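You operate a simulated robot arm through the tools that you are given. There is no shell and no other tool.

You are at the controls of a simulated robot arm. One attempt, no reset.

## Task
Home the white machine, then run its warm-up at 75% feed.
Fine: one whole warm-up, the feed knob set before START, both knobs left as set.

Only the result counts: the job must be done as asked and must still hold three seconds after the hand-in. Knocking over, shifting, dropping, spilling or breaking anything else fails it.

## Robot
A 6-joint arm with a two-finger gripper, fixed in place. Base frame: the origin is on the floor under the middle of its stand, x ahead of it, y to its left, z up. Readings come in mm, rad, newtons and seconds.
It reaches about 1572 mm from its shoulder. Its first joint turns from -2.897 to 2.897 rad. Payload 2.45 kg.
The TCP is the grasp point between the finger pads, 20 mm short of the fingertips. In the tool frame z runs along the fingers and y along their closing line. The gripper opens to 140 mm; its body begins 168 mm behind the TCP.
Orientation is that of the tool frame in the base frame, as a unit quaternion [x, y, z, w]. With the fingers straight down and closing along the base's y, the tool's x points along the base's -x, its y along +y and its z along -z.

## Interface
- The arm moves only by the tool servo_tool. Its argument "rows" is text: rows parted by semicolons, each of 6 numbers parted by spaces: the shift along the tool's x, y, z in mm, then the turn, a rotation vector about the tool's x, y, z in rad. In form: tx ty tz rx ry rz; .... A call has 1 to 20 rows; each row is the pose to reach, as a shift and turn from the pose commanded when the call began, along the tool's axes at that moment. "gripper" is the opening in per cent of the stroke, from 0 (shut) to 100 (fully open), set as the call begins (left out, the last holds). A row lasts 0.2 s, in which the tool goes at most 50 mm and 0.15 rad; a call with a longer step from one row to the next is refused whole, and so is a gripper value outside its range. Where a pose cannot be reached the arm comes as near as it can. A force on the tool above 40 N (or 10 N above the force at the start of the call, whichever is more), or a blocked arm, ends the call early, and 0.2 s more pass. Each finger travels about 45 mm/s and halts on what it meets, pressing with about 28 N; the grip force reading is that of the motor and also rises with nothing between the fingers. The clock runs only during rows and for 0.2 s after the last one: add rows that repeat a pose to give the fingers time. It gives the time, the measured TCP pose, the force on the tool (base axes), the opening and the grip force at its end, in the units of the frame above (readings bear some noise), with the torque about the TCP (base axes, N m) and any sound that the robot's microphone picked up.
- Cameras (640 x 400 px; columns grow to the right, rows downward): "scene" is fixed at [401.3, -645.9, 1825.3]; the picture's right is [0.84, -0.54, 0.00], its down [-0.31, -0.48, -0.82] and it looks along [0.44, 0.69, -0.57] (base axes); focal length 322 px, centre (320, 200). "wrist" rides on the gripper at [78, 11, -209] in the tool frame; the picture's right is [-0.14, 0.99, 0.00], its down [-0.92, -0.13, -0.37] and it looks along [-0.36, -0.05, 0.93] (tool axes); focal length 280 px, centre (320, 200). There is no depth. A picture from a camera that has moved, and an enlarged one, comes with that camera's place and axes in the base frame and with its lens.
- camera(camera): a new picture of that camera. It takes no simulated time.
- zoom(camera, box): a new picture of the part [left, top, right, bottom] of that camera's present view, enlarged. It takes no simulated time.
- sign_off(): hands the job in; it is judged then, once.

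Nothing tells you positions but the pictures and the camera data. Unless the task says otherwise, let go and move clear before handing in.

The tools are called after "Emit:" by a JSON object that holds its "api" and its "payload". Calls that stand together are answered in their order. servo_tool: Moves the arm, as the interface text tells. Its arguments: {"type":"object","properties":{"rows":{"type":"string"},"gripper":{"type":"number"}},"required":["rows"]} The other tools are called the same way: camera (camera) takes a picture; zoom (camera, box) takes an enlarged picture of a part of a camera's view; sign_off () hands the job in.

At the start:

```text
t: 0.0
eef_pos: [683.3, 109.3, 1392.4]
ee_rot: [0.0, 1.0, 0.0, 0.0]
contact_force: [0.3, 0.2, 0.5]
torque: [-0.01, 0.01, -0.03]
opening: 140.1
grip_force: 0.1
```

scene: 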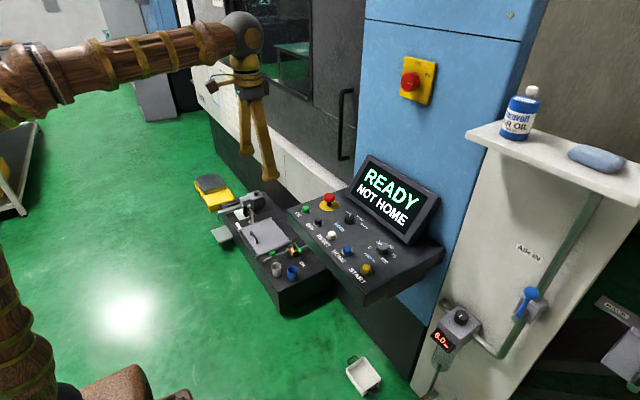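
wrist: 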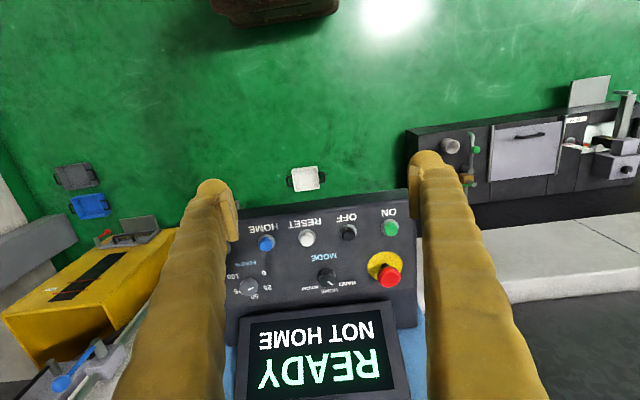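

I see a dark control panel with a READY / NOT HOME screen, several buttons and two knobs, and a lower unit beside it. I'll enlarge the views to read the labels before I move.

Emit:
{"api": "zoom", "payload": {"camera": "scene", "box": [280, 150, 450, 300]}}

Emit:
{"api": "zoom", "payload": {"camera": "wrist", "box": [220, 180, 430, 310]}}

Emit:
{"api": "zoom", "payload": {"camera": "scene", "box": [180, 160, 340, 310]}}

Emit:
{"api": "zoom", "payload": {"camera": "scene", "box": [400, 60, 640, 400]}}

```text
2.67 times, centred on (365, 225) of scene
camera zoom: at [401.3, -645.9, 1825.3], right [0.84, -0.54, 0.0], down [-0.31, -0.48, -0.82], along [0.44, 0.69, -0.57], focal length 858 px, centre (200, 133)
```

zoom: 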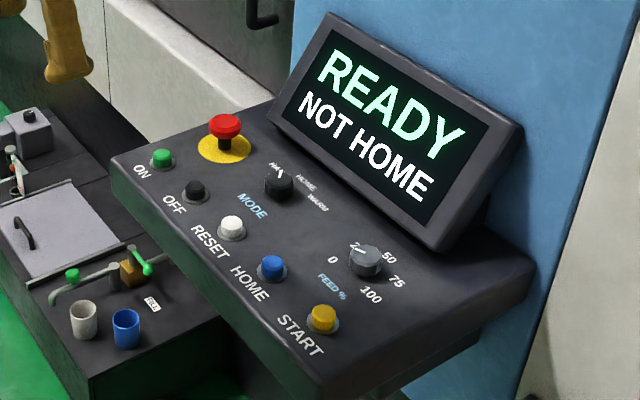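

```text
3.05 times, centred on (325, 245) of wrist
camera zoom: at [603.7, 119.8, 1602.7], right [0.14, 0.99, 0.0], down [0.92, -0.13, 0.37], along [0.36, -0.05, -0.93], focal length 854 px, centre (305, 63)
```

zoom: 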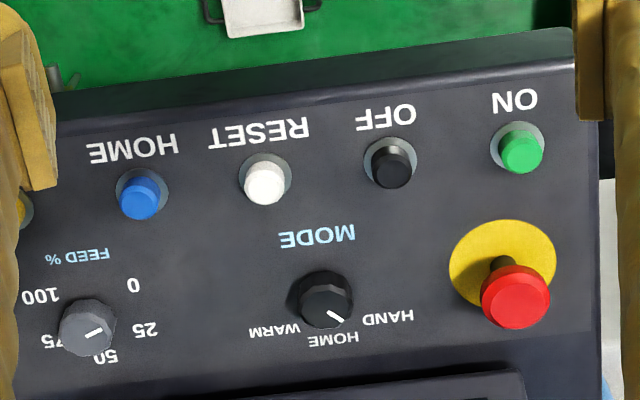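

```text
2.67 times, centred on (260, 235) of scene
camera zoom: at [401.3, -645.9, 1825.3], right [0.84, -0.54, 0.0], down [-0.31, -0.48, -0.82], along [0.44, 0.69, -0.57], focal length 858 px, centre (480, 107)
```

zoom: 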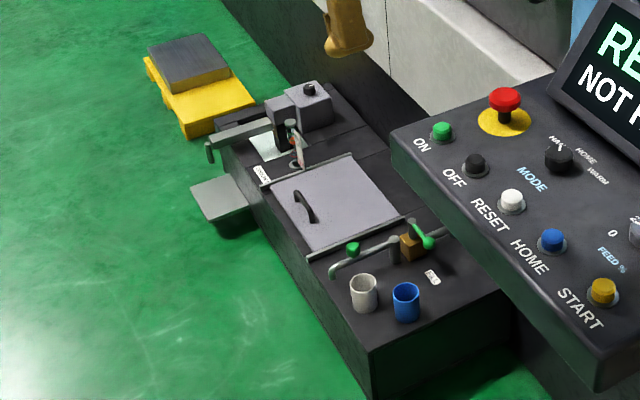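

```text
1.18 times, centred on (520, 230) of scene
camera zoom: at [401.3, -645.9, 1825.3], right [0.84, -0.54, 0.0], down [-0.31, -0.48, -0.82], along [0.44, 0.69, -0.57], focal length 378 px, centre (85, 165)
```

zoom: 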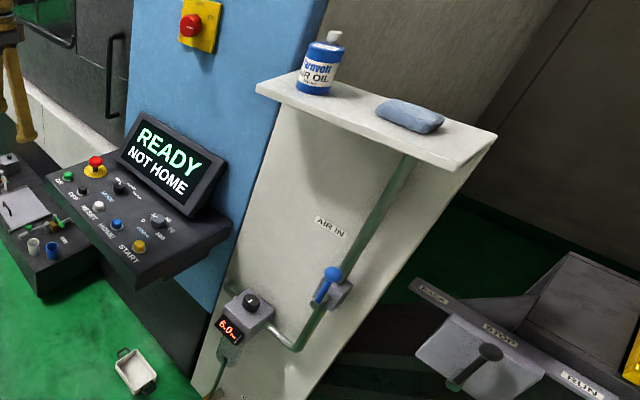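

The panel reads READY / NOT HOME. By triangulation the button row is near x≈895, running ON, OFF, RESET, HOME, START from y≈230 to y≈-130. MODE is near (994, 80) and FEED near (994, -100), with knob tops at about z≈1085. MODE points to HAND. I'll move above the MODE knob with the gripper partly open for a closer look.

Emit:
{"api": "servo_tool", "payload": {"rows": "-39 -3.7 14 0 0 0; -78 -7.4 28 0 0 0; -117 -11.1 42 0 0 0; -156 -14.9 56 0 0 0; -195 -18.6 70 0 0 0; -234 -22.3 84 0 0 0; -273 -26 98 0 0 0; -311 -29.8 112 0 0 0; -311 -29.8 112 0 0 0", "gripper": 60}}

```text
t: 2.0
eef_pos: [994.2, 78.0, 1278.3]
ee_rot: [0.0, 1.0, 0.0, 0.0]
contact_force: [-0.7, 0.9, 0.2]
torque: [0.01, -0.05, 0.01]
opening: 83.8
grip_force: 0.2
```

I've reached a point above the MODE knob. I'm taking pictures from here to find it precisely.

Emit:
{"api": "camera", "payload": {"camera": "wrist"}}

Emit:
{"api": "camera", "payload": {"camera": "scene"}}

```text
taken
camera wrist: at [915.6, 89.1, 1488.4], right [0.14, 0.99, 0.0], down [0.92, -0.13, 0.37], along [0.37, -0.05, -0.93], focal length 280 px, centre (320, 200)
```

wrist: 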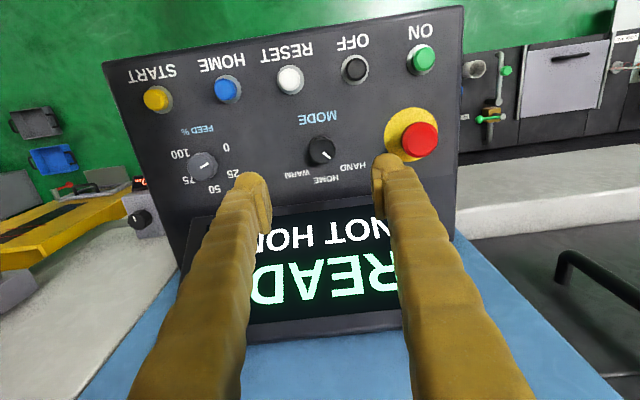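

```text
taken
```

scene: 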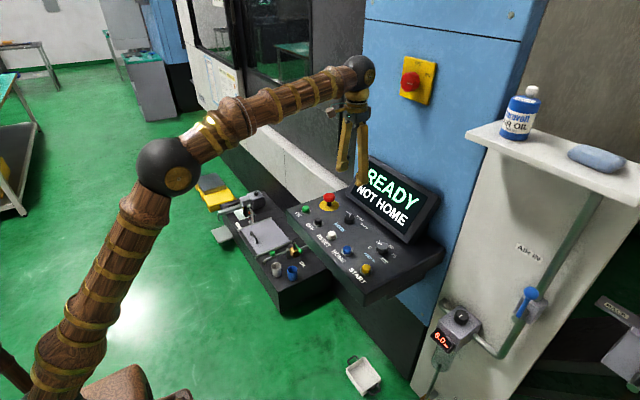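

The panel shows clearly between the fingers. I'm zooming in on the knobs to read the pointers and labels.

Emit:
{"api": "zoom", "payload": {"camera": "wrist", "box": [270, 100, 390, 195]}}

Emit:
{"api": "zoom", "payload": {"camera": "wrist", "box": [150, 110, 270, 205]}}

Emit:
{"api": "zoom", "payload": {"camera": "scene", "box": [330, 200, 410, 260]}}

Emit:
{"api": "zoom", "payload": {"camera": "wrist", "box": [120, 0, 480, 225]}}

```text
4.21 times, centred on (330, 148) of wrist
camera zoom: at [915.6, 89.1, 1488.4], right [0.14, 0.99, 0.0], down [0.92, -0.13, 0.37], along [0.37, -0.05, -0.93], focal length 1181 px, centre (278, 421)
```

zoom: 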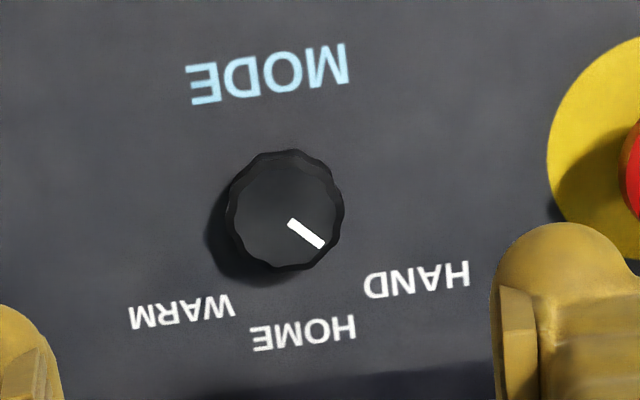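

```text
4.21 times, centred on (210, 158) of wrist
camera zoom: at [915.6, 89.1, 1488.4], right [0.14, 0.99, 0.0], down [0.92, -0.13, 0.37], along [0.37, -0.05, -0.93], focal length 1181 px, centre (783, 379)
```

zoom: 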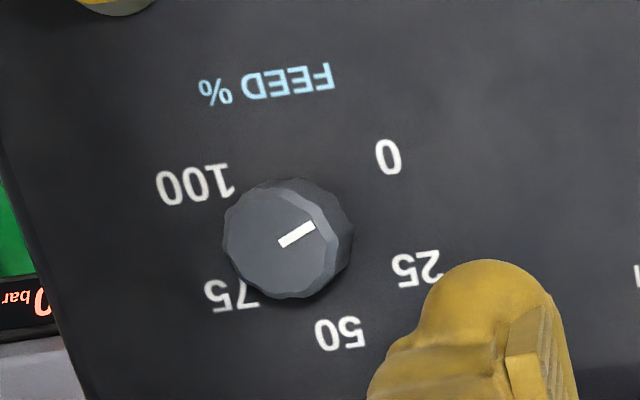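

```text
6.67 times, centred on (370, 230) of scene
camera zoom: at [401.3, -645.9, 1825.3], right [0.84, -0.54, 0.0], down [-0.31, -0.48, -0.82], along [0.44, 0.69, -0.57], focal length 2145 px, centre (-13, 0)
```

zoom: 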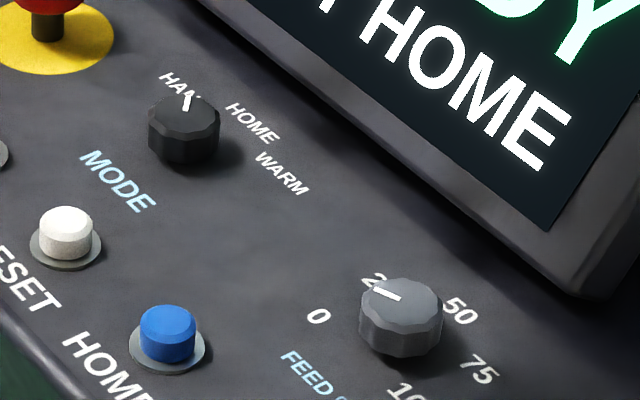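

```text
1.78 times, centred on (300, 112) of wrist
camera zoom: at [915.6, 89.1, 1488.4], right [0.14, 0.99, 0.0], down [0.92, -0.13, 0.37], along [0.37, -0.05, -0.93], focal length 498 px, centre (356, 356)
```

zoom: 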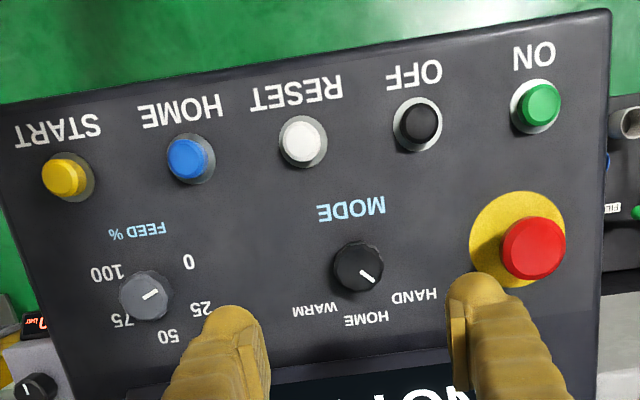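

The MODE pointer is at HAND, and FEED is a little past 25. To check the scene camera against the arm's own readings, I'm zooming in on the fingertips, whose position I know.

Emit:
{"api": "zoom", "payload": {"camera": "scene", "box": [310, 120, 410, 195]}}

Emit:
{"api": "zoom", "payload": {"camera": "wrist", "box": [220, 150, 420, 275]}}

```text
5.33 times, centred on (360, 158) of scene
camera zoom: at [401.3, -645.9, 1825.3], right [0.84, -0.54, 0.0], down [-0.31, -0.48, -0.82], along [0.44, 0.69, -0.57], focal length 1716 px, centre (107, 427)
```

zoom: 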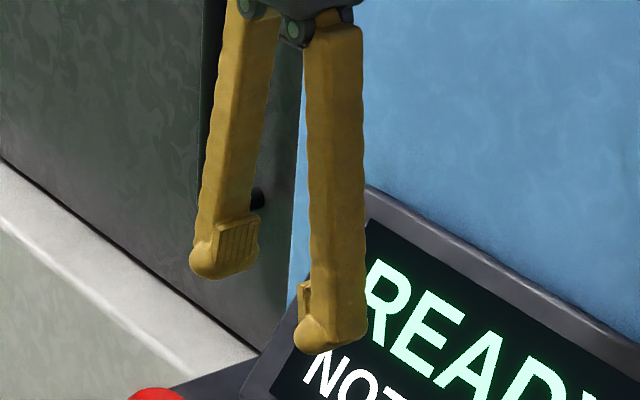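

```text
3.20 times, centred on (320, 212) of wrist
camera zoom: at [915.6, 89.1, 1488.4], right [0.14, 0.99, 0.0], down [0.92, -0.13, 0.37], along [0.37, -0.05, -0.93], focal length 897 px, centre (320, 160)
```

zoom: 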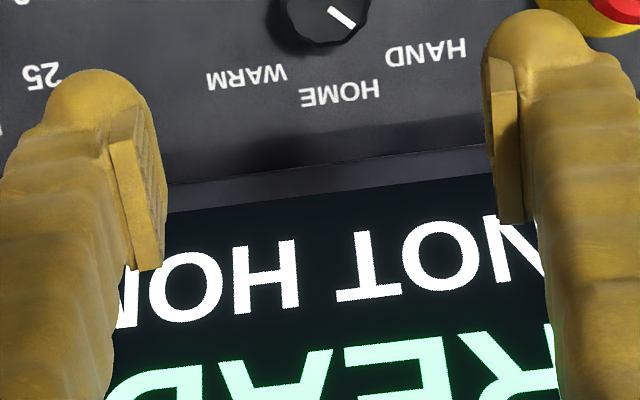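

The scene camera agrees with the arm to within several mm, so I'll trust the wrist rays. Those put the MODE knob at about (995.5, 81), top near z≈1090 and about 40 mm across. I'm narrowing the fingers, centring, and lowering to z≈1150 for a closer look.

Emit:
{"api": "servo_tool", "payload": {"rows": "-1 1.5 32 0 0 0; -1 1.5 64 0 0 0; -1 1.5 96 0 0 0; -1 1.5 128 0 0 0; -1 1.5 128 0 0 0", "gripper": 50}}

Emit:
{"api": "camera", "payload": {"camera": "wrist"}}

Emit:
{"api": "zoom", "payload": {"camera": "scene", "box": [310, 150, 410, 225]}}

```text
t: 3.2
eef_pos: [998.7, 80.3, 1151.6]
ee_rot: [0.0, 1.0, 0.0, 0.0]
contact_force: [-0.1, 0.3, 0.1]
torque: [0.01, -0.04, -0.04]
opening: 70.2
grip_force: 0.0
```

```text
taken
camera wrist: at [918.6, 91.0, 1362.4], right [0.14, 0.99, 0.0], down [0.92, -0.13, 0.37], along [0.37, -0.05, -0.93], focal length 280 px, centre (320, 200)
```

wrist: 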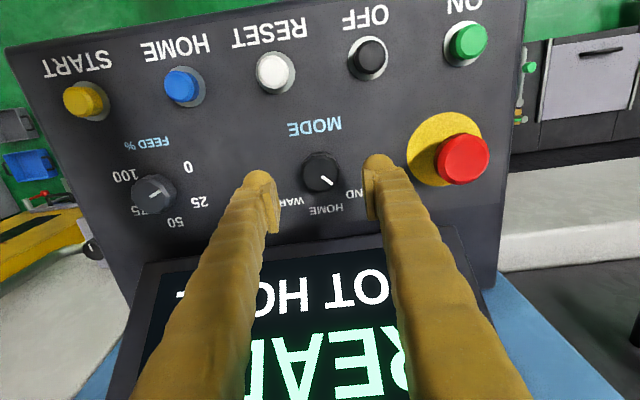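

```text
5.33 times, centred on (360, 188) of scene
camera zoom: at [401.3, -645.9, 1825.3], right [0.84, -0.54, 0.0], down [-0.31, -0.48, -0.82], along [0.44, 0.69, -0.57], focal length 1716 px, centre (107, 267)
```

zoom: 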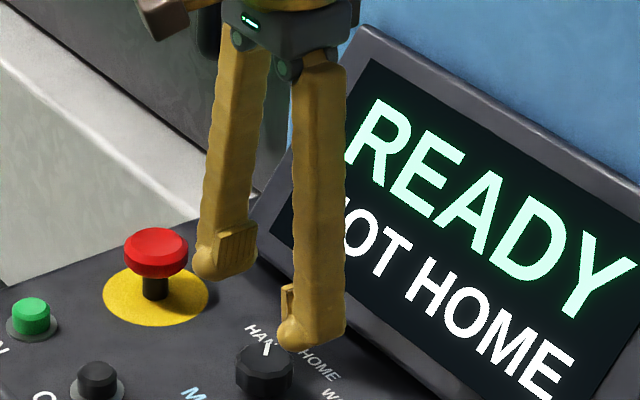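

I'm closer now, with the fingers on either side of the MODE knob. I'm zooming in for an accurate position.

Emit:
{"api": "zoom", "payload": {"camera": "wrist", "box": [240, 130, 400, 230]}}

Emit:
{"api": "zoom", "payload": {"camera": "wrist", "box": [100, 130, 220, 240]}}

```text
4.00 times, centred on (320, 180) of wrist
camera zoom: at [918.6, 91.0, 1362.4], right [0.14, 0.99, 0.0], down [0.92, -0.13, 0.37], along [0.37, -0.05, -0.93], focal length 1122 px, centre (320, 280)
```

zoom: 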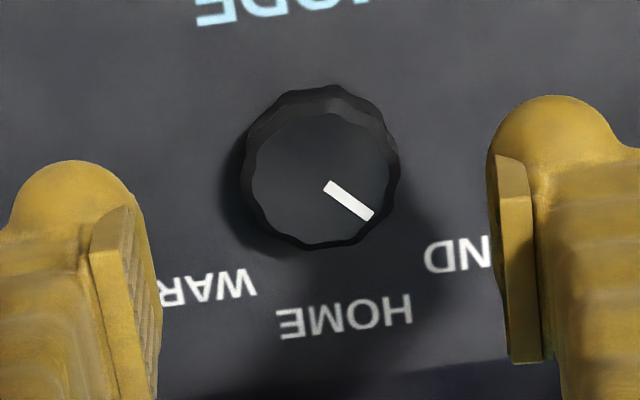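

```text
3.64 times, centred on (160, 185) of wrist
camera zoom: at [918.6, 91.0, 1362.4], right [0.14, 0.99, 0.0], down [0.92, -0.13, 0.37], along [0.37, -0.05, -0.93], focal length 1020 px, centre (902, 254)
```

zoom: 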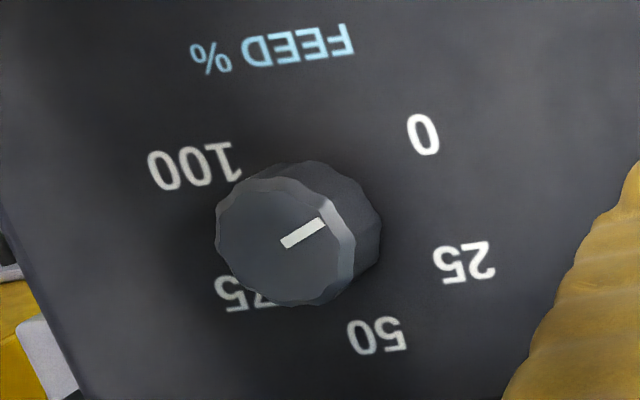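

The MODE knob is centred between the fingers to within about 2 mm. Its pointer sits about 45° to the left, with HOME straight ahead, so it needs about 0.785 rad clockwise. The panel should be near z≈1065. I'm lowering toward the knob.

Emit:
{"api": "servo_tool", "payload": {"rows": "-0.5 0 20 0 0 0; -1 0 36 0 0 0; -1.5 0 48 0 0 0; -1.5 0 48 0 0 0", "gripper": 50}}

Emit:
{"api": "camera", "payload": {"camera": "wrist"}}

Emit:
{"api": "zoom", "payload": {"camera": "scene", "box": [310, 160, 410, 235]}}

```text
t: 4.2
eef_pos: [997.8, 78.6, 1104.2]
ee_rot: [0.0, 1.0, 0.0, 0.0]
contact_force: [-1.0, 0.1, -0.2]
torque: [0.0, 0.04, -0.02]
opening: 69.9
grip_force: 0.0
```

```text
taken
camera wrist: at [918.1, 90.0, 1314.6], right [0.14, 0.99, 0.0], down [0.92, -0.13, 0.37], along [0.36, -0.05, -0.93], focal length 280 px, centre (320, 200)
```

wrist: 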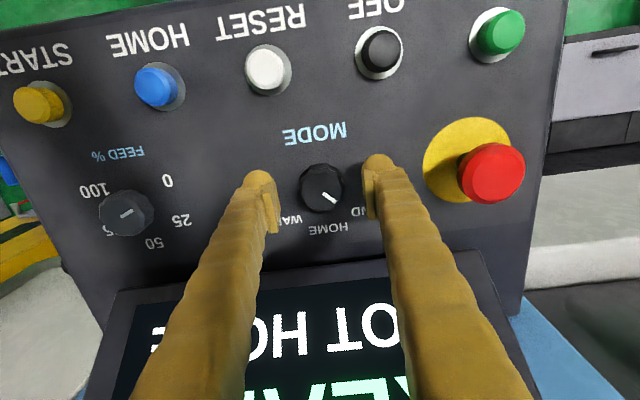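

```text
5.33 times, centred on (360, 198) of scene
camera zoom: at [401.3, -645.9, 1825.3], right [0.84, -0.54, 0.0], down [-0.31, -0.48, -0.82], along [0.44, 0.69, -0.57], focal length 1716 px, centre (107, 213)
```

zoom: 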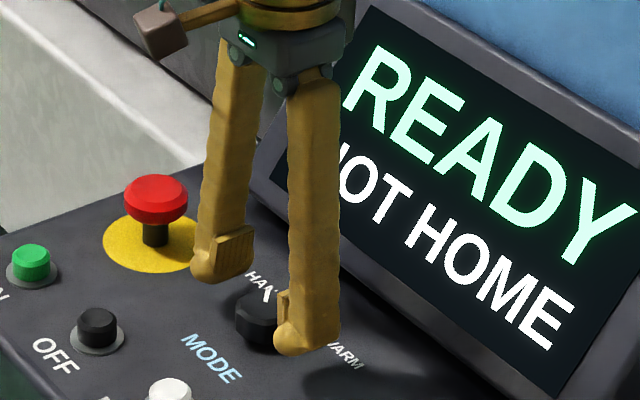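

The fingertips are level with the top of the knob. I'm zooming in to check centring and remaining height.

Emit:
{"api": "zoom", "payload": {"camera": "wrist", "box": [240, 130, 400, 250]}}

Emit:
{"api": "zoom", "payload": {"camera": "scene", "box": [335, 195, 385, 235]}}

```text
3.33 times, centred on (320, 190) of wrist
camera zoom: at [918.1, 90.0, 1314.6], right [0.14, 0.99, 0.0], down [0.92, -0.13, 0.37], along [0.36, -0.05, -0.93], focal length 935 px, centre (320, 233)
```

zoom: 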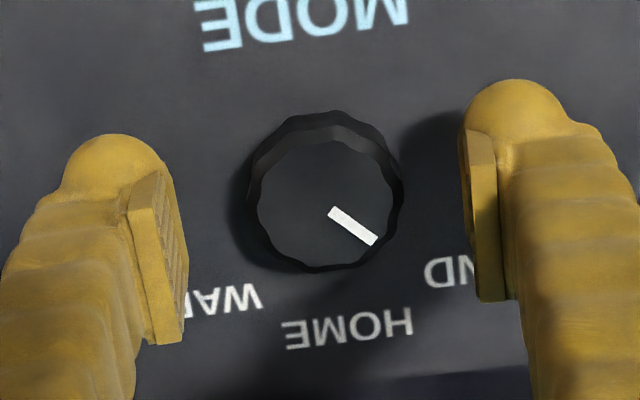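

```text
10.00 times, centred on (360, 215) of scene
camera zoom: at [401.3, -645.9, 1825.3], right [0.84, -0.54, 0.0], down [-0.31, -0.48, -0.82], along [0.44, 0.69, -0.57], focal length 3217 px, centre (-80, 50)
```

zoom: 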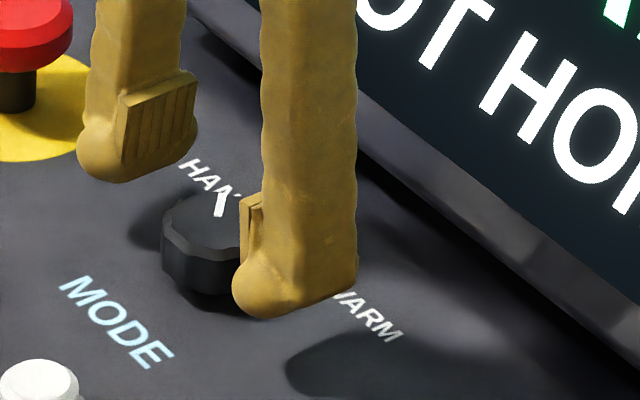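

The fingertips look roughly 10 mm above the panel and straddle the knob. I'm coming down slowly while watching the force.

Emit:
{"api": "servo_tool", "payload": {"rows": "-1 0.5 2 0 0 0; -1.5 0.5 4 0 0 0; -1.5 0.5 6 0 0 0; -1.5 0.5 6 0 0 0", "gripper": 50}}

Emit:
{"api": "zoom", "payload": {"camera": "scene", "box": [335, 195, 385, 235]}}

```text
t: 5.2
eef_pos: [999.4, 80.6, 1098.2]
ee_rot: [-0.001, 1.0, -0.001, 0.0]
contact_force: [-0.2, 0.1, -0.1]
torque: [-0.01, 0.02, -0.01]
opening: 70.0
grip_force: 0.1
```

```text
10.00 times, centred on (360, 215) of scene
camera zoom: at [401.3, -645.9, 1825.3], right [0.84, -0.54, 0.0], down [-0.31, -0.48, -0.82], along [0.44, 0.69, -0.57], focal length 3217 px, centre (-80, 50)
```

zoom: 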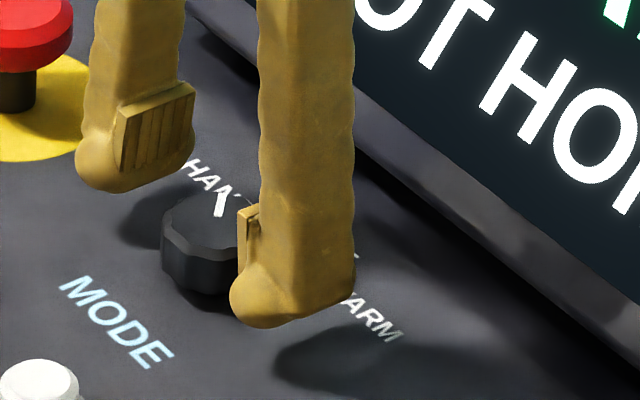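

There's no contact yet and the gap is closing. I'm going down another few millimetres.

Emit:
{"api": "servo_tool", "payload": {"rows": "0 0 2 0 0 0; 0 0 4 0 0 0; 0 0 6 0 0 0; 0 0 6 0 0 0", "gripper": 50}}

Emit:
{"api": "zoom", "payload": {"camera": "scene", "box": [335, 195, 385, 235]}}

Emit:
{"api": "zoom", "payload": {"camera": "wrist", "box": [240, 130, 400, 250]}}

```text
t: 6.2
eef_pos: [998.2, 80.5, 1092.0]
ee_rot: [0.0, 1.0, 0.0, 0.0]
contact_force: [0.2, 0.1, 0.1]
torque: [0.02, -0.02, -0.01]
opening: 70.1
grip_force: 0.0
```

```text
10.00 times, centred on (360, 215) of scene
camera zoom: at [401.3, -645.9, 1825.3], right [0.84, -0.54, 0.0], down [-0.31, -0.48, -0.82], along [0.44, 0.69, -0.57], focal length 3217 px, centre (-80, 50)
```

zoom: 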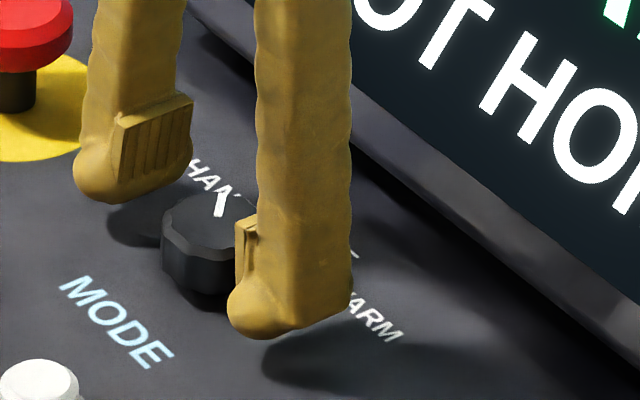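

```text
3.33 times, centred on (320, 190) of wrist
camera zoom: at [918.6, 92.5, 1302.7], right [0.14, 0.99, 0.0], down [0.92, -0.13, 0.37], along [0.37, -0.05, -0.93], focal length 935 px, centre (320, 233)
```

zoom: 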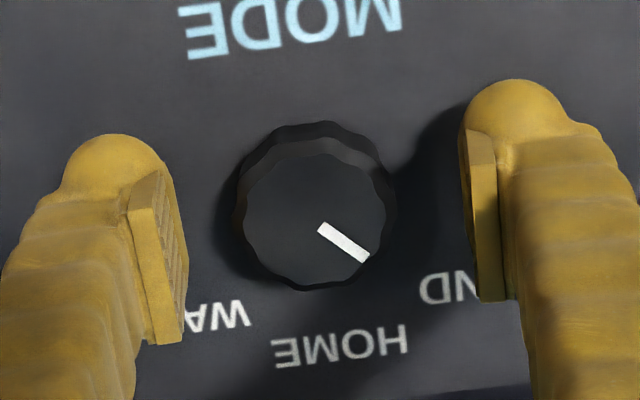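

There's still a few millimetres of clearance, and the pads already overlap the knob side. I'm going 3 mm lower, then closing on the knob.

Emit:
{"api": "servo_tool", "payload": {"rows": "0 0 1.5 0 0 0; 0 0 3 0 0 0; 0 0 3 0 0 0", "gripper": 50}}

Emit:
{"api": "servo_tool", "payload": {"rows": "0 0 0 0 0 0; 0 0 0 0 0 0; 0 0 0 0 0 0; 0 0 0 0 0 0", "gripper": 20}}

Emit:
{"api": "zoom", "payload": {"camera": "wrist", "box": [240, 130, 400, 250]}}

Emit:
{"api": "zoom", "payload": {"camera": "scene", "box": [335, 195, 385, 235]}}

```text
t: 7.0
eef_pos: [998.3, 81.5, 1088.5]
ee_rot: [0.0, 1.0, 0.001, 0.0]
contact_force: [0.0, 0.2, -0.4]
torque: [-0.03, -0.03, 0.02]
opening: 70.3
grip_force: 0.0
```

```text
t: 8.0
eef_pos: [998.3, 80.4, 1089.3]
ee_rot: [0.001, 1.0, -0.001, 0.001]
contact_force: [-1.4, -27.0, -1.1]
torque: [-0.26, -0.02, -0.06]
opening: 38.4
grip_force: 44.3
```

```text
3.33 times, centred on (320, 190) of wrist
camera zoom: at [919.0, 91.3, 1299.5], right [0.14, 0.99, 0.0], down [0.92, -0.13, 0.37], along [0.36, -0.05, -0.93], focal length 935 px, centre (320, 233)
```

zoom: 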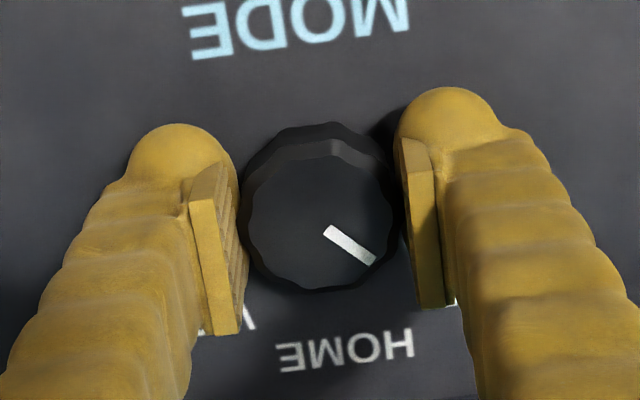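

```text
10.00 times, centred on (360, 215) of scene
camera zoom: at [401.3, -645.9, 1825.3], right [0.84, -0.54, 0.0], down [-0.31, -0.48, -0.82], along [0.44, 0.69, -0.57], focal length 3217 px, centre (-80, 50)
```

zoom: 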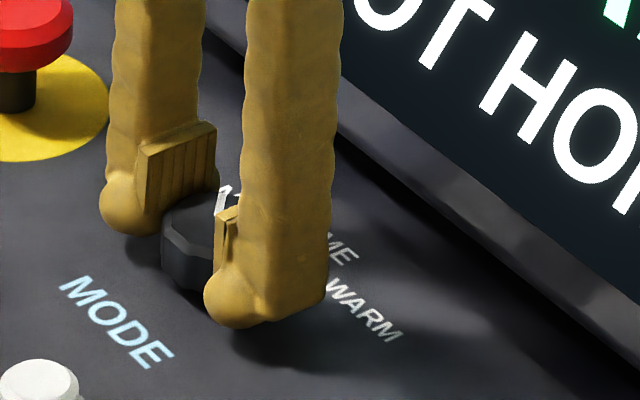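

The fingers have closed at 38.4 mm, but a 27 N side load shows the grip is off-centre by about 1 mm toward +y. I'm shifting -y to balance it before I turn.

Emit:
{"api": "servo_tool", "payload": {"rows": "0 -0.5 0 0 0 0; 0 -1 0 0 0 0; 0 -1 0 0 0 0", "gripper": 20}}

```text
t: 8.8
eef_pos: [997.5, 79.6, 1089.3]
ee_rot: [0.0, 1.0, 0.0, 0.0]
contact_force: [-14.0, -24.4, 10.2]
torque: [-0.27, 0.33, -0.13]
opening: 38.1
grip_force: 45.5
```

The side load is still about 24 N toward -y. I'm shifting a bit further and re-reading it.

Emit:
{"api": "servo_tool", "payload": {"rows": "0 -0.7 0 0 0 0; 0 -1.5 0 0 0 0; 0 -1.5 0 0 0 0", "gripper": 20}}

Emit:
{"api": "zoom", "payload": {"camera": "wrist", "box": [240, 130, 400, 250]}}

```text
t: 9.6
eef_pos: [998.3, 80.4, 1088.6]
ee_rot: [0.0, 1.0, 0.0, 0.0]
contact_force: [-15.3, 6.2, 16.6]
torque: [0.14, 0.24, -0.01]
opening: 38.5
grip_force: 44.6
```

```text
3.33 times, centred on (320, 190) of wrist
camera zoom: at [918.9, 90.5, 1299.4], right [0.14, 0.99, 0.0], down [0.92, -0.13, 0.37], along [0.37, -0.05, -0.93], focal length 935 px, centre (320, 233)
```

zoom: 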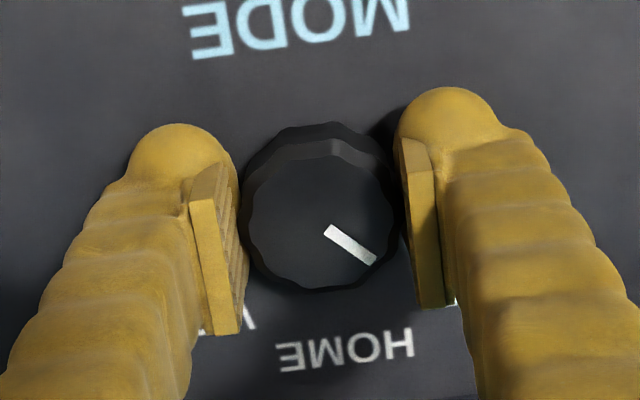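

The side load has dropped to about 6 N, so the grip is balanced. I'm turning the MODE knob 45° clockwise, from HAND to HOME.

Emit:
{"api": "servo_tool", "payload": {"rows": "0 0 0 0 0 0.11; 0 0 0 0 0 0.22; 0 0 0 0 0 0.33; 0 0 0 0 0 0.44; 0 0 0 0 0 0.55; 0 0 0 0 0 0.66; 0 0 0 0 0 0.785; 0 0 0 0 0 0.785", "gripper": 20}}

Emit:
{"api": "camera", "payload": {"camera": "wrist"}}

Emit:
{"api": "zoom", "payload": {"camera": "scene", "box": [320, 150, 440, 240]}}

```text
t: 10.7
eef_pos: [998.2, 80.5, 1089.4]
ee_rot: [0.237, 0.971, 0.001, 0.001]
contact_force: [-1.6, 3.9, -0.5]
torque: [-0.05, -0.04, -0.03]
opening: 38.7
grip_force: 44.5
stopped in row 5: the force on the tool passed its limit at 41 N (the readings are from after the stop); the commanded pose is now the measured one
```

```text
taken
camera wrist: at [932.6, 126.0, 1299.3], right [0.58, 0.82, 0.0], down [0.76, -0.54, 0.37], along [0.3, -0.21, -0.93], focal length 280 px, centre (320, 200)
```

wrist: 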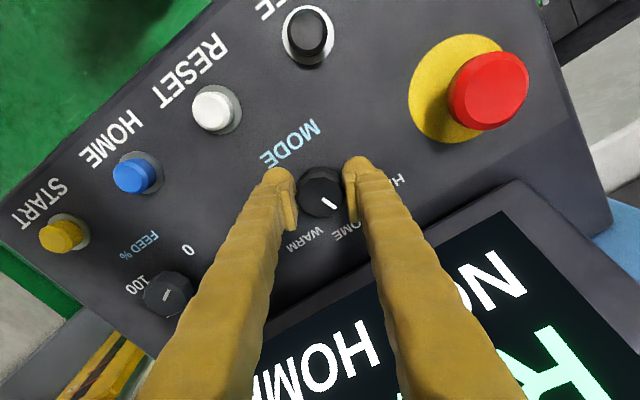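

```text
4.44 times, centred on (380, 195) of scene
camera zoom: at [401.3, -645.9, 1825.3], right [0.84, -0.54, 0.0], down [-0.31, -0.48, -0.82], along [0.44, 0.69, -0.57], focal length 1430 px, centre (53, 222)
```

zoom: 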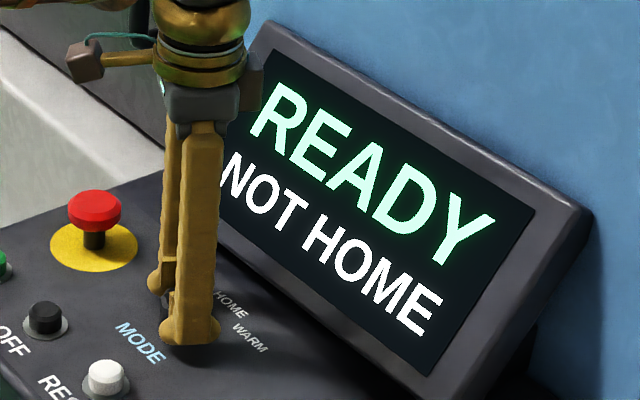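

The arm turned about 0.479 rad before an internal load stopped it, and the load has now relaxed. I'm checking that the pointer followed, then finishing the last part of the turn.

Emit:
{"api": "zoom", "payload": {"camera": "wrist", "box": [240, 130, 400, 250]}}

```text
3.33 times, centred on (320, 190) of wrist
camera zoom: at [932.6, 126.0, 1299.3], right [0.58, 0.82, 0.0], down [0.76, -0.54, 0.37], along [0.3, -0.21, -0.93], focal length 935 px, centre (320, 233)
```

zoom: 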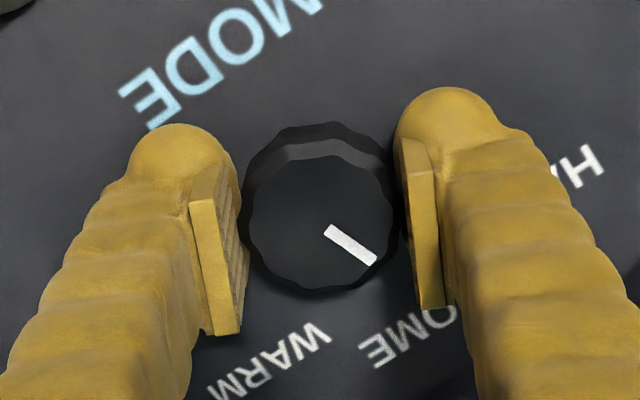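

The pointer turned with the gripper without slipping. I'm turning the remaining 0.307 rad more slowly.

Emit:
{"api": "servo_tool", "payload": {"rows": "0 0 0 0 0 0.05; 0 0 0 0 0 0.1; 0 0 0 0 0 0.15; 0 0 0 0 0 0.2; 0 0 0 0 0 0.25; 0 0 0 0 0 0.307; 0 0 0 0 0 0.307", "gripper": 20}}

Emit:
{"api": "zoom", "payload": {"camera": "wrist", "box": [240, 130, 400, 250]}}

Emit:
{"api": "zoom", "payload": {"camera": "scene", "box": [320, 150, 440, 240]}}

```text
t: 12.3
eef_pos: [998.4, 81.1, 1088.5]
ee_rot: [0.384, 0.923, 0.001, 0.0]
contact_force: [-1.6, 18.6, -3.9]
torque: [0.31, 0.12, 0.04]
opening: 38.4
grip_force: 45.7
```

```text
3.33 times, centred on (320, 190) of wrist
camera zoom: at [949.8, 143.6, 1299.4], right [0.8, 0.6, 0.0], down [0.56, -0.74, 0.37], along [0.22, -0.29, -0.93], focal length 935 px, centre (320, 233)
```

zoom: 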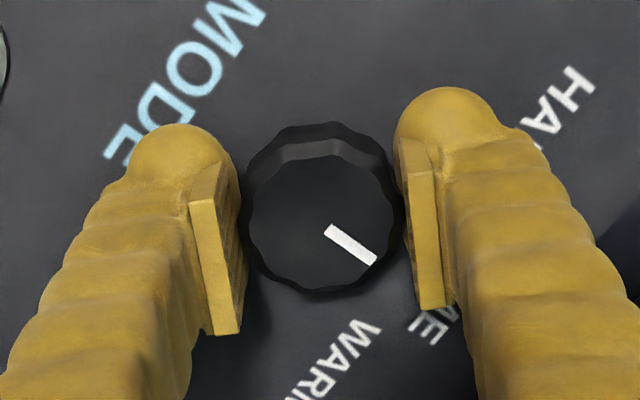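

```text
4.44 times, centred on (380, 195) of scene
camera zoom: at [401.3, -645.9, 1825.3], right [0.84, -0.54, 0.0], down [-0.31, -0.48, -0.82], along [0.44, 0.69, -0.57], focal length 1430 px, centre (53, 222)
```

zoom: 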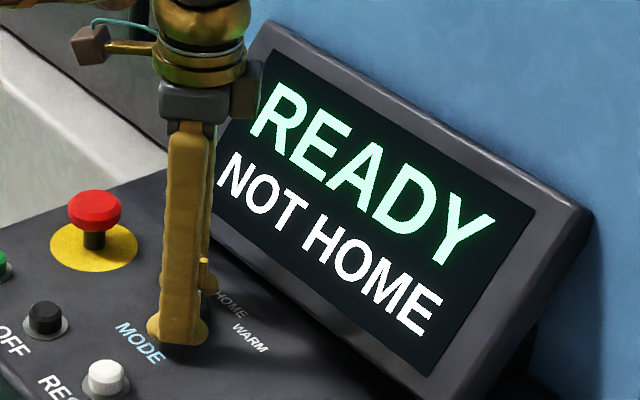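

The total rotation is now 0.788 rad, so the pointer should be at HOME. I'm releasing, rising, and checking.

Emit:
{"api": "servo_tool", "payload": {"rows": "0 0 0 0 0 0; 0 0 0 0 0 0; 0 0 0 0 0 0; 0 0 0 0 0 0", "gripper": 50}}

Emit:
{"api": "servo_tool", "payload": {"rows": "0 0 -15 0 0 0; 0 0 -40 0 0 0; 0 0 -80 0 0 -0.13; 0 0 -80 0 0 -0.26; 0 0 -80 0 0 -0.39; 0 0 -80 0 0 -0.52; 0 0 -80 0 0 -0.65; 0 0 -80 0 0 -0.788; 0 0 -80 0 0 -0.788", "gripper": 50}}

Emit:
{"api": "camera", "payload": {"camera": "wrist"}}

Emit:
{"api": "zoom", "payload": {"camera": "wrist", "box": [240, 130, 400, 250]}}

Emit:
{"api": "zoom", "payload": {"camera": "scene", "box": [320, 190, 420, 260]}}

```text
t: 13.3
eef_pos: [999.6, 80.9, 1089.7]
ee_rot: [0.383, 0.924, 0.002, 0.001]
contact_force: [0.0, 0.6, 0.7]
torque: [0.02, -0.04, 0.01]
opening: 70.2
grip_force: 0.1
```

```text
t: 15.3
eef_pos: [997.4, 81.0, 1167.9]
ee_rot: [-0.002, 1.0, 0.001, 0.001]
contact_force: [1.0, 0.1, -0.2]
torque: [0.01, 0.01, -0.02]
opening: 70.0
grip_force: 0.1
```

```text
taken
camera wrist: at [918.2, 91.2, 1378.5], right [0.13, 0.99, 0.0], down [0.92, -0.13, 0.37], along [0.37, -0.05, -0.93], focal length 280 px, centre (320, 200)
```

wrist: 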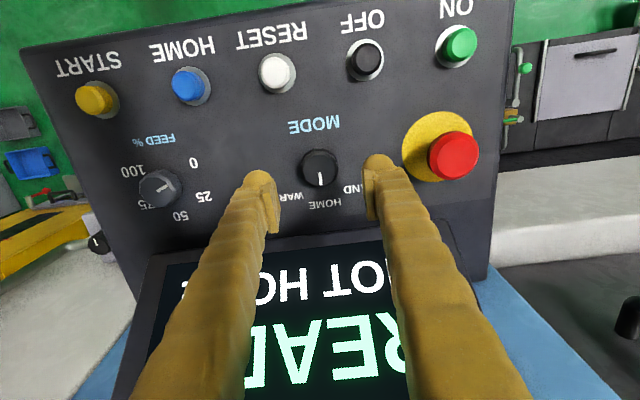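

```text
3.33 times, centred on (320, 190) of wrist
camera zoom: at [918.2, 91.2, 1378.5], right [0.13, 0.99, 0.0], down [0.92, -0.13, 0.37], along [0.37, -0.05, -0.93], focal length 935 px, centre (320, 233)
```

zoom: 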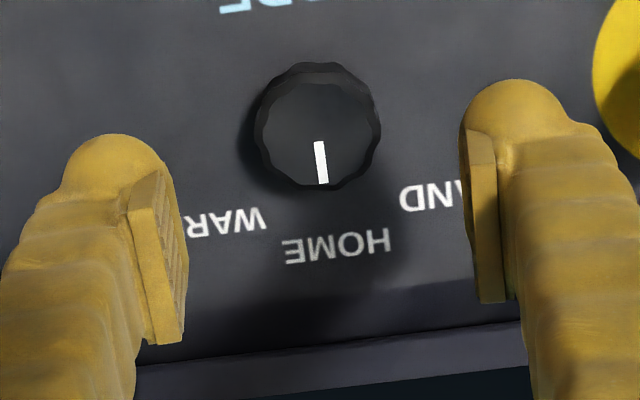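

```text
5.71 times, centred on (370, 225) of scene
camera zoom: at [401.3, -645.9, 1825.3], right [0.84, -0.54, 0.0], down [-0.31, -0.48, -0.82], along [0.44, 0.69, -0.57], focal length 1838 px, centre (34, 57)
```

zoom: 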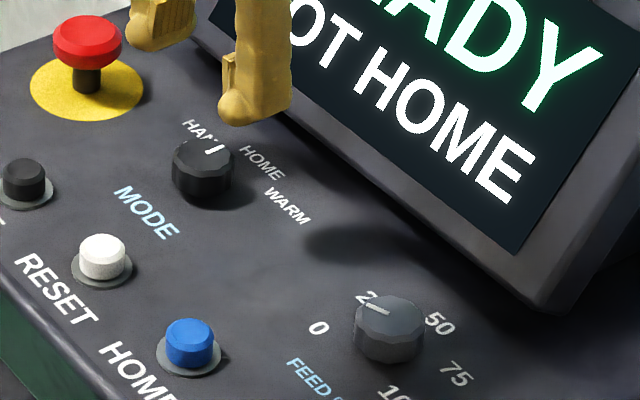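

MODE is now at HOME. Next I'll close the gripper and move above the blue HOME button, estimated at (897, -39.5), staying at about z≈1160.

Emit:
{"api": "servo_tool", "payload": {"rows": "25 -30 0 0 0 0; 50 -60 0 0 0 0; 75 -90 0 0 0 0; 100.5 -120.5 0 0 0 0; 100.5 -120.5 10 0 0 0; 100.5 -120.5 10 0 0 0", "gripper": 0}}

Emit:
{"api": "camera", "payload": {"camera": "wrist"}}

Emit:
{"api": "zoom", "payload": {"camera": "scene", "box": [310, 190, 410, 270]}}

```text
t: 16.7
eef_pos: [897.4, -43.1, 1156.3]
ee_rot: [0.0, 1.0, 0.001, 0.001]
contact_force: [-0.6, -0.5, 0.4]
torque: [0.03, -0.01, 0.03]
opening: 0.0
grip_force: 28.7
```

```text
taken
camera wrist: at [817.0, -31.9, 1367.1], right [0.14, 0.99, 0.0], down [0.92, -0.13, 0.37], along [0.37, -0.05, -0.93], focal length 280 px, centre (320, 200)
```

wrist: 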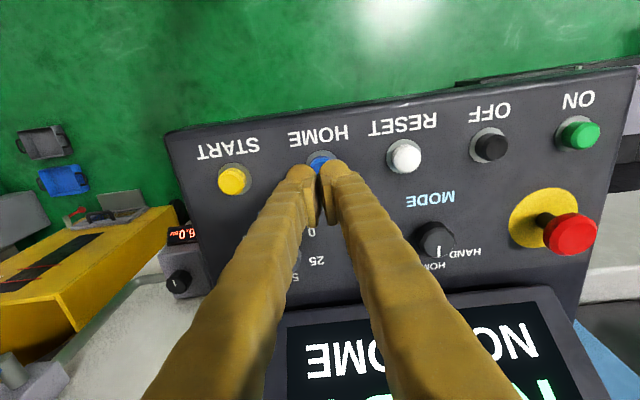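

```text
5.00 times, centred on (360, 230) of scene
camera zoom: at [401.3, -645.9, 1825.3], right [0.84, -0.54, 0.0], down [-0.31, -0.48, -0.82], along [0.44, 0.69, -0.57], focal length 1608 px, centre (120, 50)
```

zoom: 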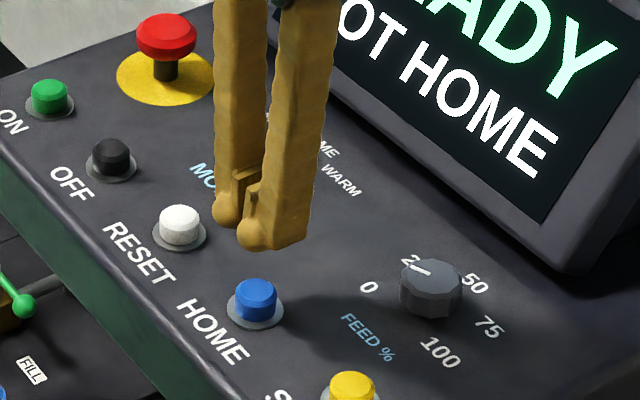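

The closed fingertips are nearly above the HOME button. I'm zooming in to check alignment before I press.

Emit:
{"api": "zoom", "payload": {"camera": "wrist", "box": [270, 120, 370, 200]}}

Emit:
{"api": "zoom", "payload": {"camera": "wrist", "box": [200, 110, 460, 210]}}

```text
5.00 times, centred on (320, 160) of wrist
camera zoom: at [817.0, -31.9, 1367.1], right [0.14, 0.99, 0.0], down [0.92, -0.13, 0.37], along [0.37, -0.05, -0.93], focal length 1402 px, centre (320, 400)
```

zoom: 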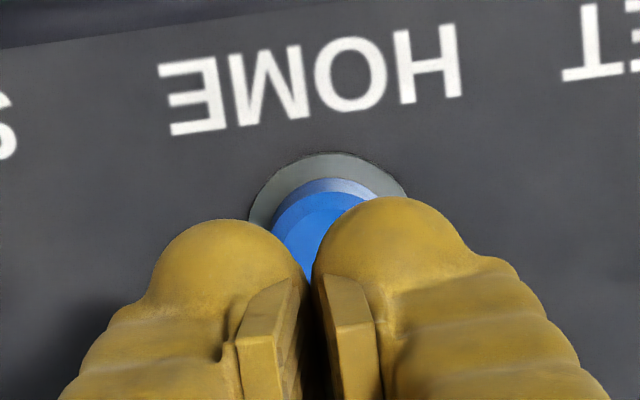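

```text
2.46 times, centred on (330, 160) of wrist
camera zoom: at [817.0, -31.9, 1367.1], right [0.14, 0.99, 0.0], down [0.92, -0.13, 0.37], along [0.37, -0.05, -0.93], focal length 690 px, centre (295, 298)
```

zoom: 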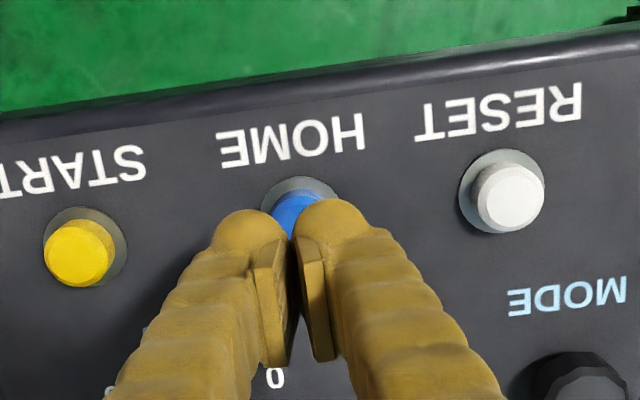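

The closed fingertips are aligned with the HOME button to within about 2 mm, and they'll press it symmetrically. I'm coming down to just above the cap.

Emit:
{"api": "servo_tool", "payload": {"rows": "-1 0.5 20 0 0 0; -1 0.5 40 0 0 0; -1 0.5 48 0 0 0; -1 0.5 48 0 0 0", "gripper": 0}}

Emit:
{"api": "zoom", "payload": {"camera": "scene", "box": [330, 210, 390, 260]}}

Emit:
{"api": "zoom", "payload": {"camera": "wrist", "box": [200, 110, 460, 210]}}

```text
t: 17.7
eef_pos: [898.7, -38.6, 1107.7]
ee_rot: [-0.001, 1.0, 0.001, 0.001]
contact_force: [-0.5, -0.9, 0.7]
torque: [-0.01, -0.02, 0.0]
opening: 0.0
grip_force: 28.2
```

```text
8.00 times, centred on (360, 235) of scene
camera zoom: at [401.3, -645.9, 1825.3], right [0.84, -0.54, 0.0], down [-0.31, -0.48, -0.82], along [0.44, 0.69, -0.57], focal length 2574 px, centre (0, -80)
```

zoom: 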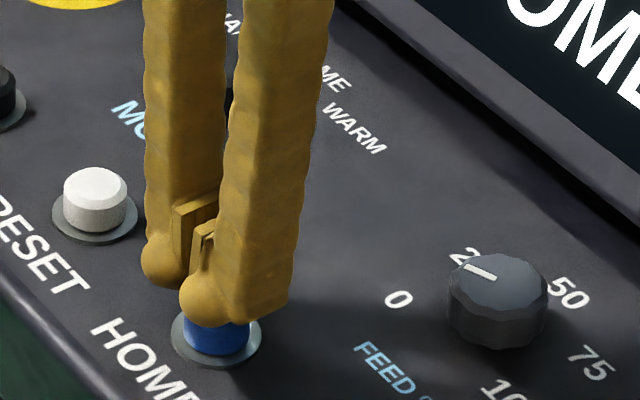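

```text
2.46 times, centred on (330, 160) of wrist
camera zoom: at [818.4, -28.5, 1318.6], right [0.14, 0.99, 0.0], down [0.92, -0.13, 0.37], along [0.37, -0.05, -0.93], focal length 690 px, centre (295, 298)
```

zoom: 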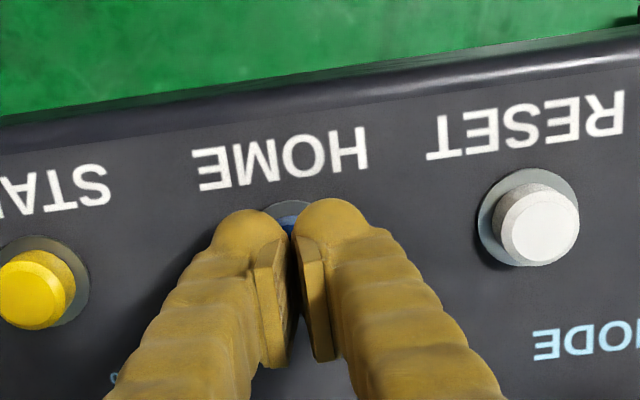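

The cap is about 3 mm further toward -y than the fingertip centre. I'm shifting, then pressing down in small steps and checking the force.

Emit:
{"api": "servo_tool", "payload": {"rows": "0 -3 0 0 0 0; 0 -3 2 0 0 0; 0 -3 4 0 0 0; 0 -3 6 0 0 0; 0 -3 6 0 0 0", "gripper": 0}}

Emit:
{"api": "zoom", "payload": {"camera": "scene", "box": [330, 210, 390, 260]}}

```text
t: 18.9
eef_pos: [898.1, -41.5, 1102.9]
ee_rot: [0.0, 1.0, 0.0, 0.001]
contact_force: [0.0, -0.5, 0.4]
torque: [-0.02, -0.04, -0.01]
opening: 0.2
grip_force: 27.8
```

```text
8.00 times, centred on (360, 235) of scene
camera zoom: at [401.3, -645.9, 1825.3], right [0.84, -0.54, 0.0], down [-0.31, -0.48, -0.82], along [0.44, 0.69, -0.57], focal length 2574 px, centre (0, -80)
```

zoom: 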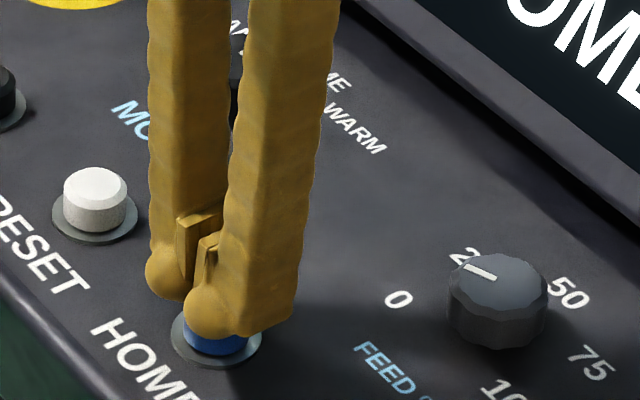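

No contact yet; the tips are just above the cap. I'm continuing down in small steps.

Emit:
{"api": "servo_tool", "payload": {"rows": "0 0 2 0 0 0; 0 0 4 0 0 0; 0 0 6 0 0 0", "gripper": 0}}

```text
t: 19.7
eef_pos: [897.6, -43.8, 1098.6]
ee_rot: [0.0, 1.0, 0.001, 0.0]
contact_force: [-0.2, 0.0, -0.3]
torque: [-0.01, 0.01, 0.02]
opening: 0.0
grip_force: 27.9
```

Still free of contact at z≈1097. I'm going down a little more.

Emit:
{"api": "servo_tool", "payload": {"rows": "0 0 2 0 0 0; 0 0 4 0 0 0; 0 0 6 0 0 0", "gripper": 0}}

Emit:
{"api": "zoom", "payload": {"camera": "scene", "box": [320, 160, 440, 260]}}

```text
t: 20.5
eef_pos: [899.8, -44.6, 1094.8]
ee_rot: [-0.001, 1.0, 0.001, 0.002]
contact_force: [-4.6, 0.4, 14.4]
torque: [0.05, 0.12, 0.02]
opening: 6.0
grip_force: 29.1
heard: click
```

```text
4.00 times, centred on (380, 210) of scene
camera zoom: at [401.3, -645.9, 1825.3], right [0.84, -0.54, 0.0], down [-0.31, -0.48, -0.82], along [0.44, 0.69, -0.57], focal length 1287 px, centre (80, 160)
```

zoom: 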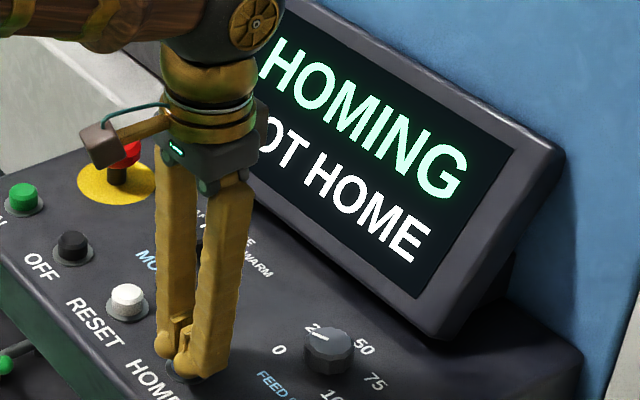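

I heard a click and the screen shows HOMING. I'm lifting clear and waiting for homing to finish.

Emit:
{"api": "servo_tool", "payload": {"rows": "0 0 -10 0 0 0; 0 0 -30 0 0 0; 0 0 -60 0 0 0; 0 0 -60 0 0 0", "gripper": 0}}

Emit:
{"api": "camera", "payload": {"camera": "scene"}}

```text
t: 21.5
eef_pos: [901.5, -43.7, 1153.8]
ee_rot: [-0.001, 1.0, 0.001, 0.001]
contact_force: [0.0, 0.5, -0.3]
torque: [0.02, -0.04, -0.03]
opening: 0.0
grip_force: 29.4
```

```text
taken
```

scene: 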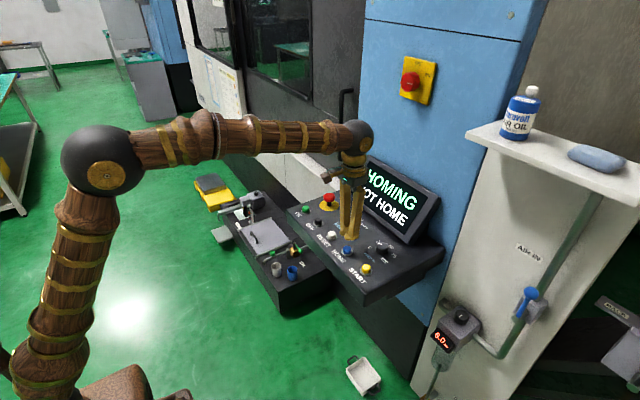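

Homing is still in progress. While I wait, I'm moving the open gripper above the FEED knob, estimated at (997.5, -100), without touching anything.

Emit:
{"api": "servo_tool", "payload": {"rows": "-33 -19 0 0 0 0; -66 -38 0 0 0 0; -97 -56.5 0 0 0 0; -97 -56.5 0 0 0 0; -97 -56.5 0 0 0 0; -97 -56.5 0 0 0 0", "gripper": 50}}

Emit:
{"api": "camera", "payload": {"camera": "wrist"}}

Emit:
{"api": "zoom", "payload": {"camera": "scene", "box": [320, 150, 450, 250]}}

```text
t: 22.9
eef_pos: [995.4, -99.1, 1151.0]
ee_rot: [-0.001, 1.0, 0.001, 0.0]
contact_force: [0.1, -0.3, 0.4]
torque: [0.0, -0.02, 0.02]
opening: 70.0
grip_force: 0.1
```

```text
taken
camera wrist: at [916.7, -88.0, 1361.5], right [0.14, 0.99, 0.0], down [0.92, -0.13, 0.37], along [0.37, -0.05, -0.93], focal length 280 px, centre (320, 200)
```

wrist: 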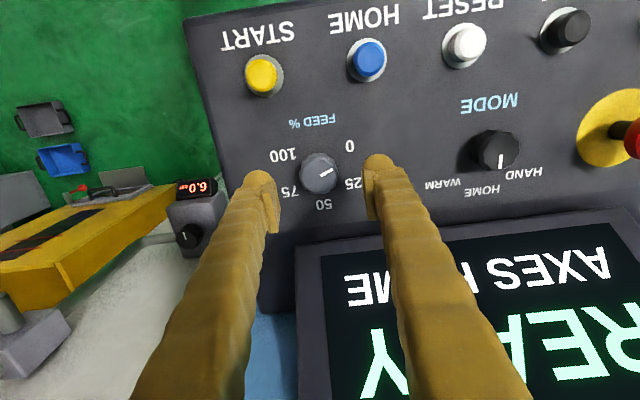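

```text
4.00 times, centred on (385, 200) of scene
camera zoom: at [401.3, -645.9, 1825.3], right [0.84, -0.54, 0.0], down [-0.31, -0.48, -0.82], along [0.44, 0.69, -0.57], focal length 1287 px, centre (60, 200)
```

zoom: 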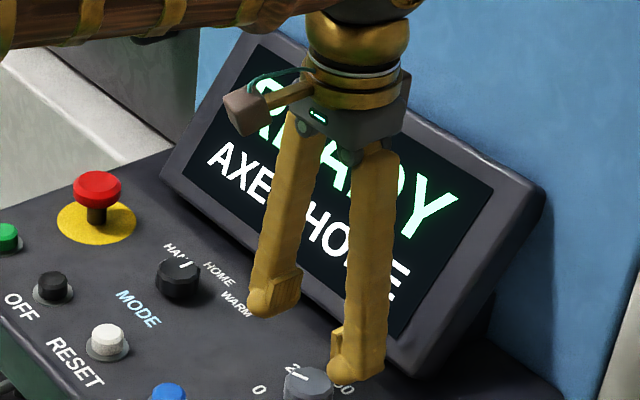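

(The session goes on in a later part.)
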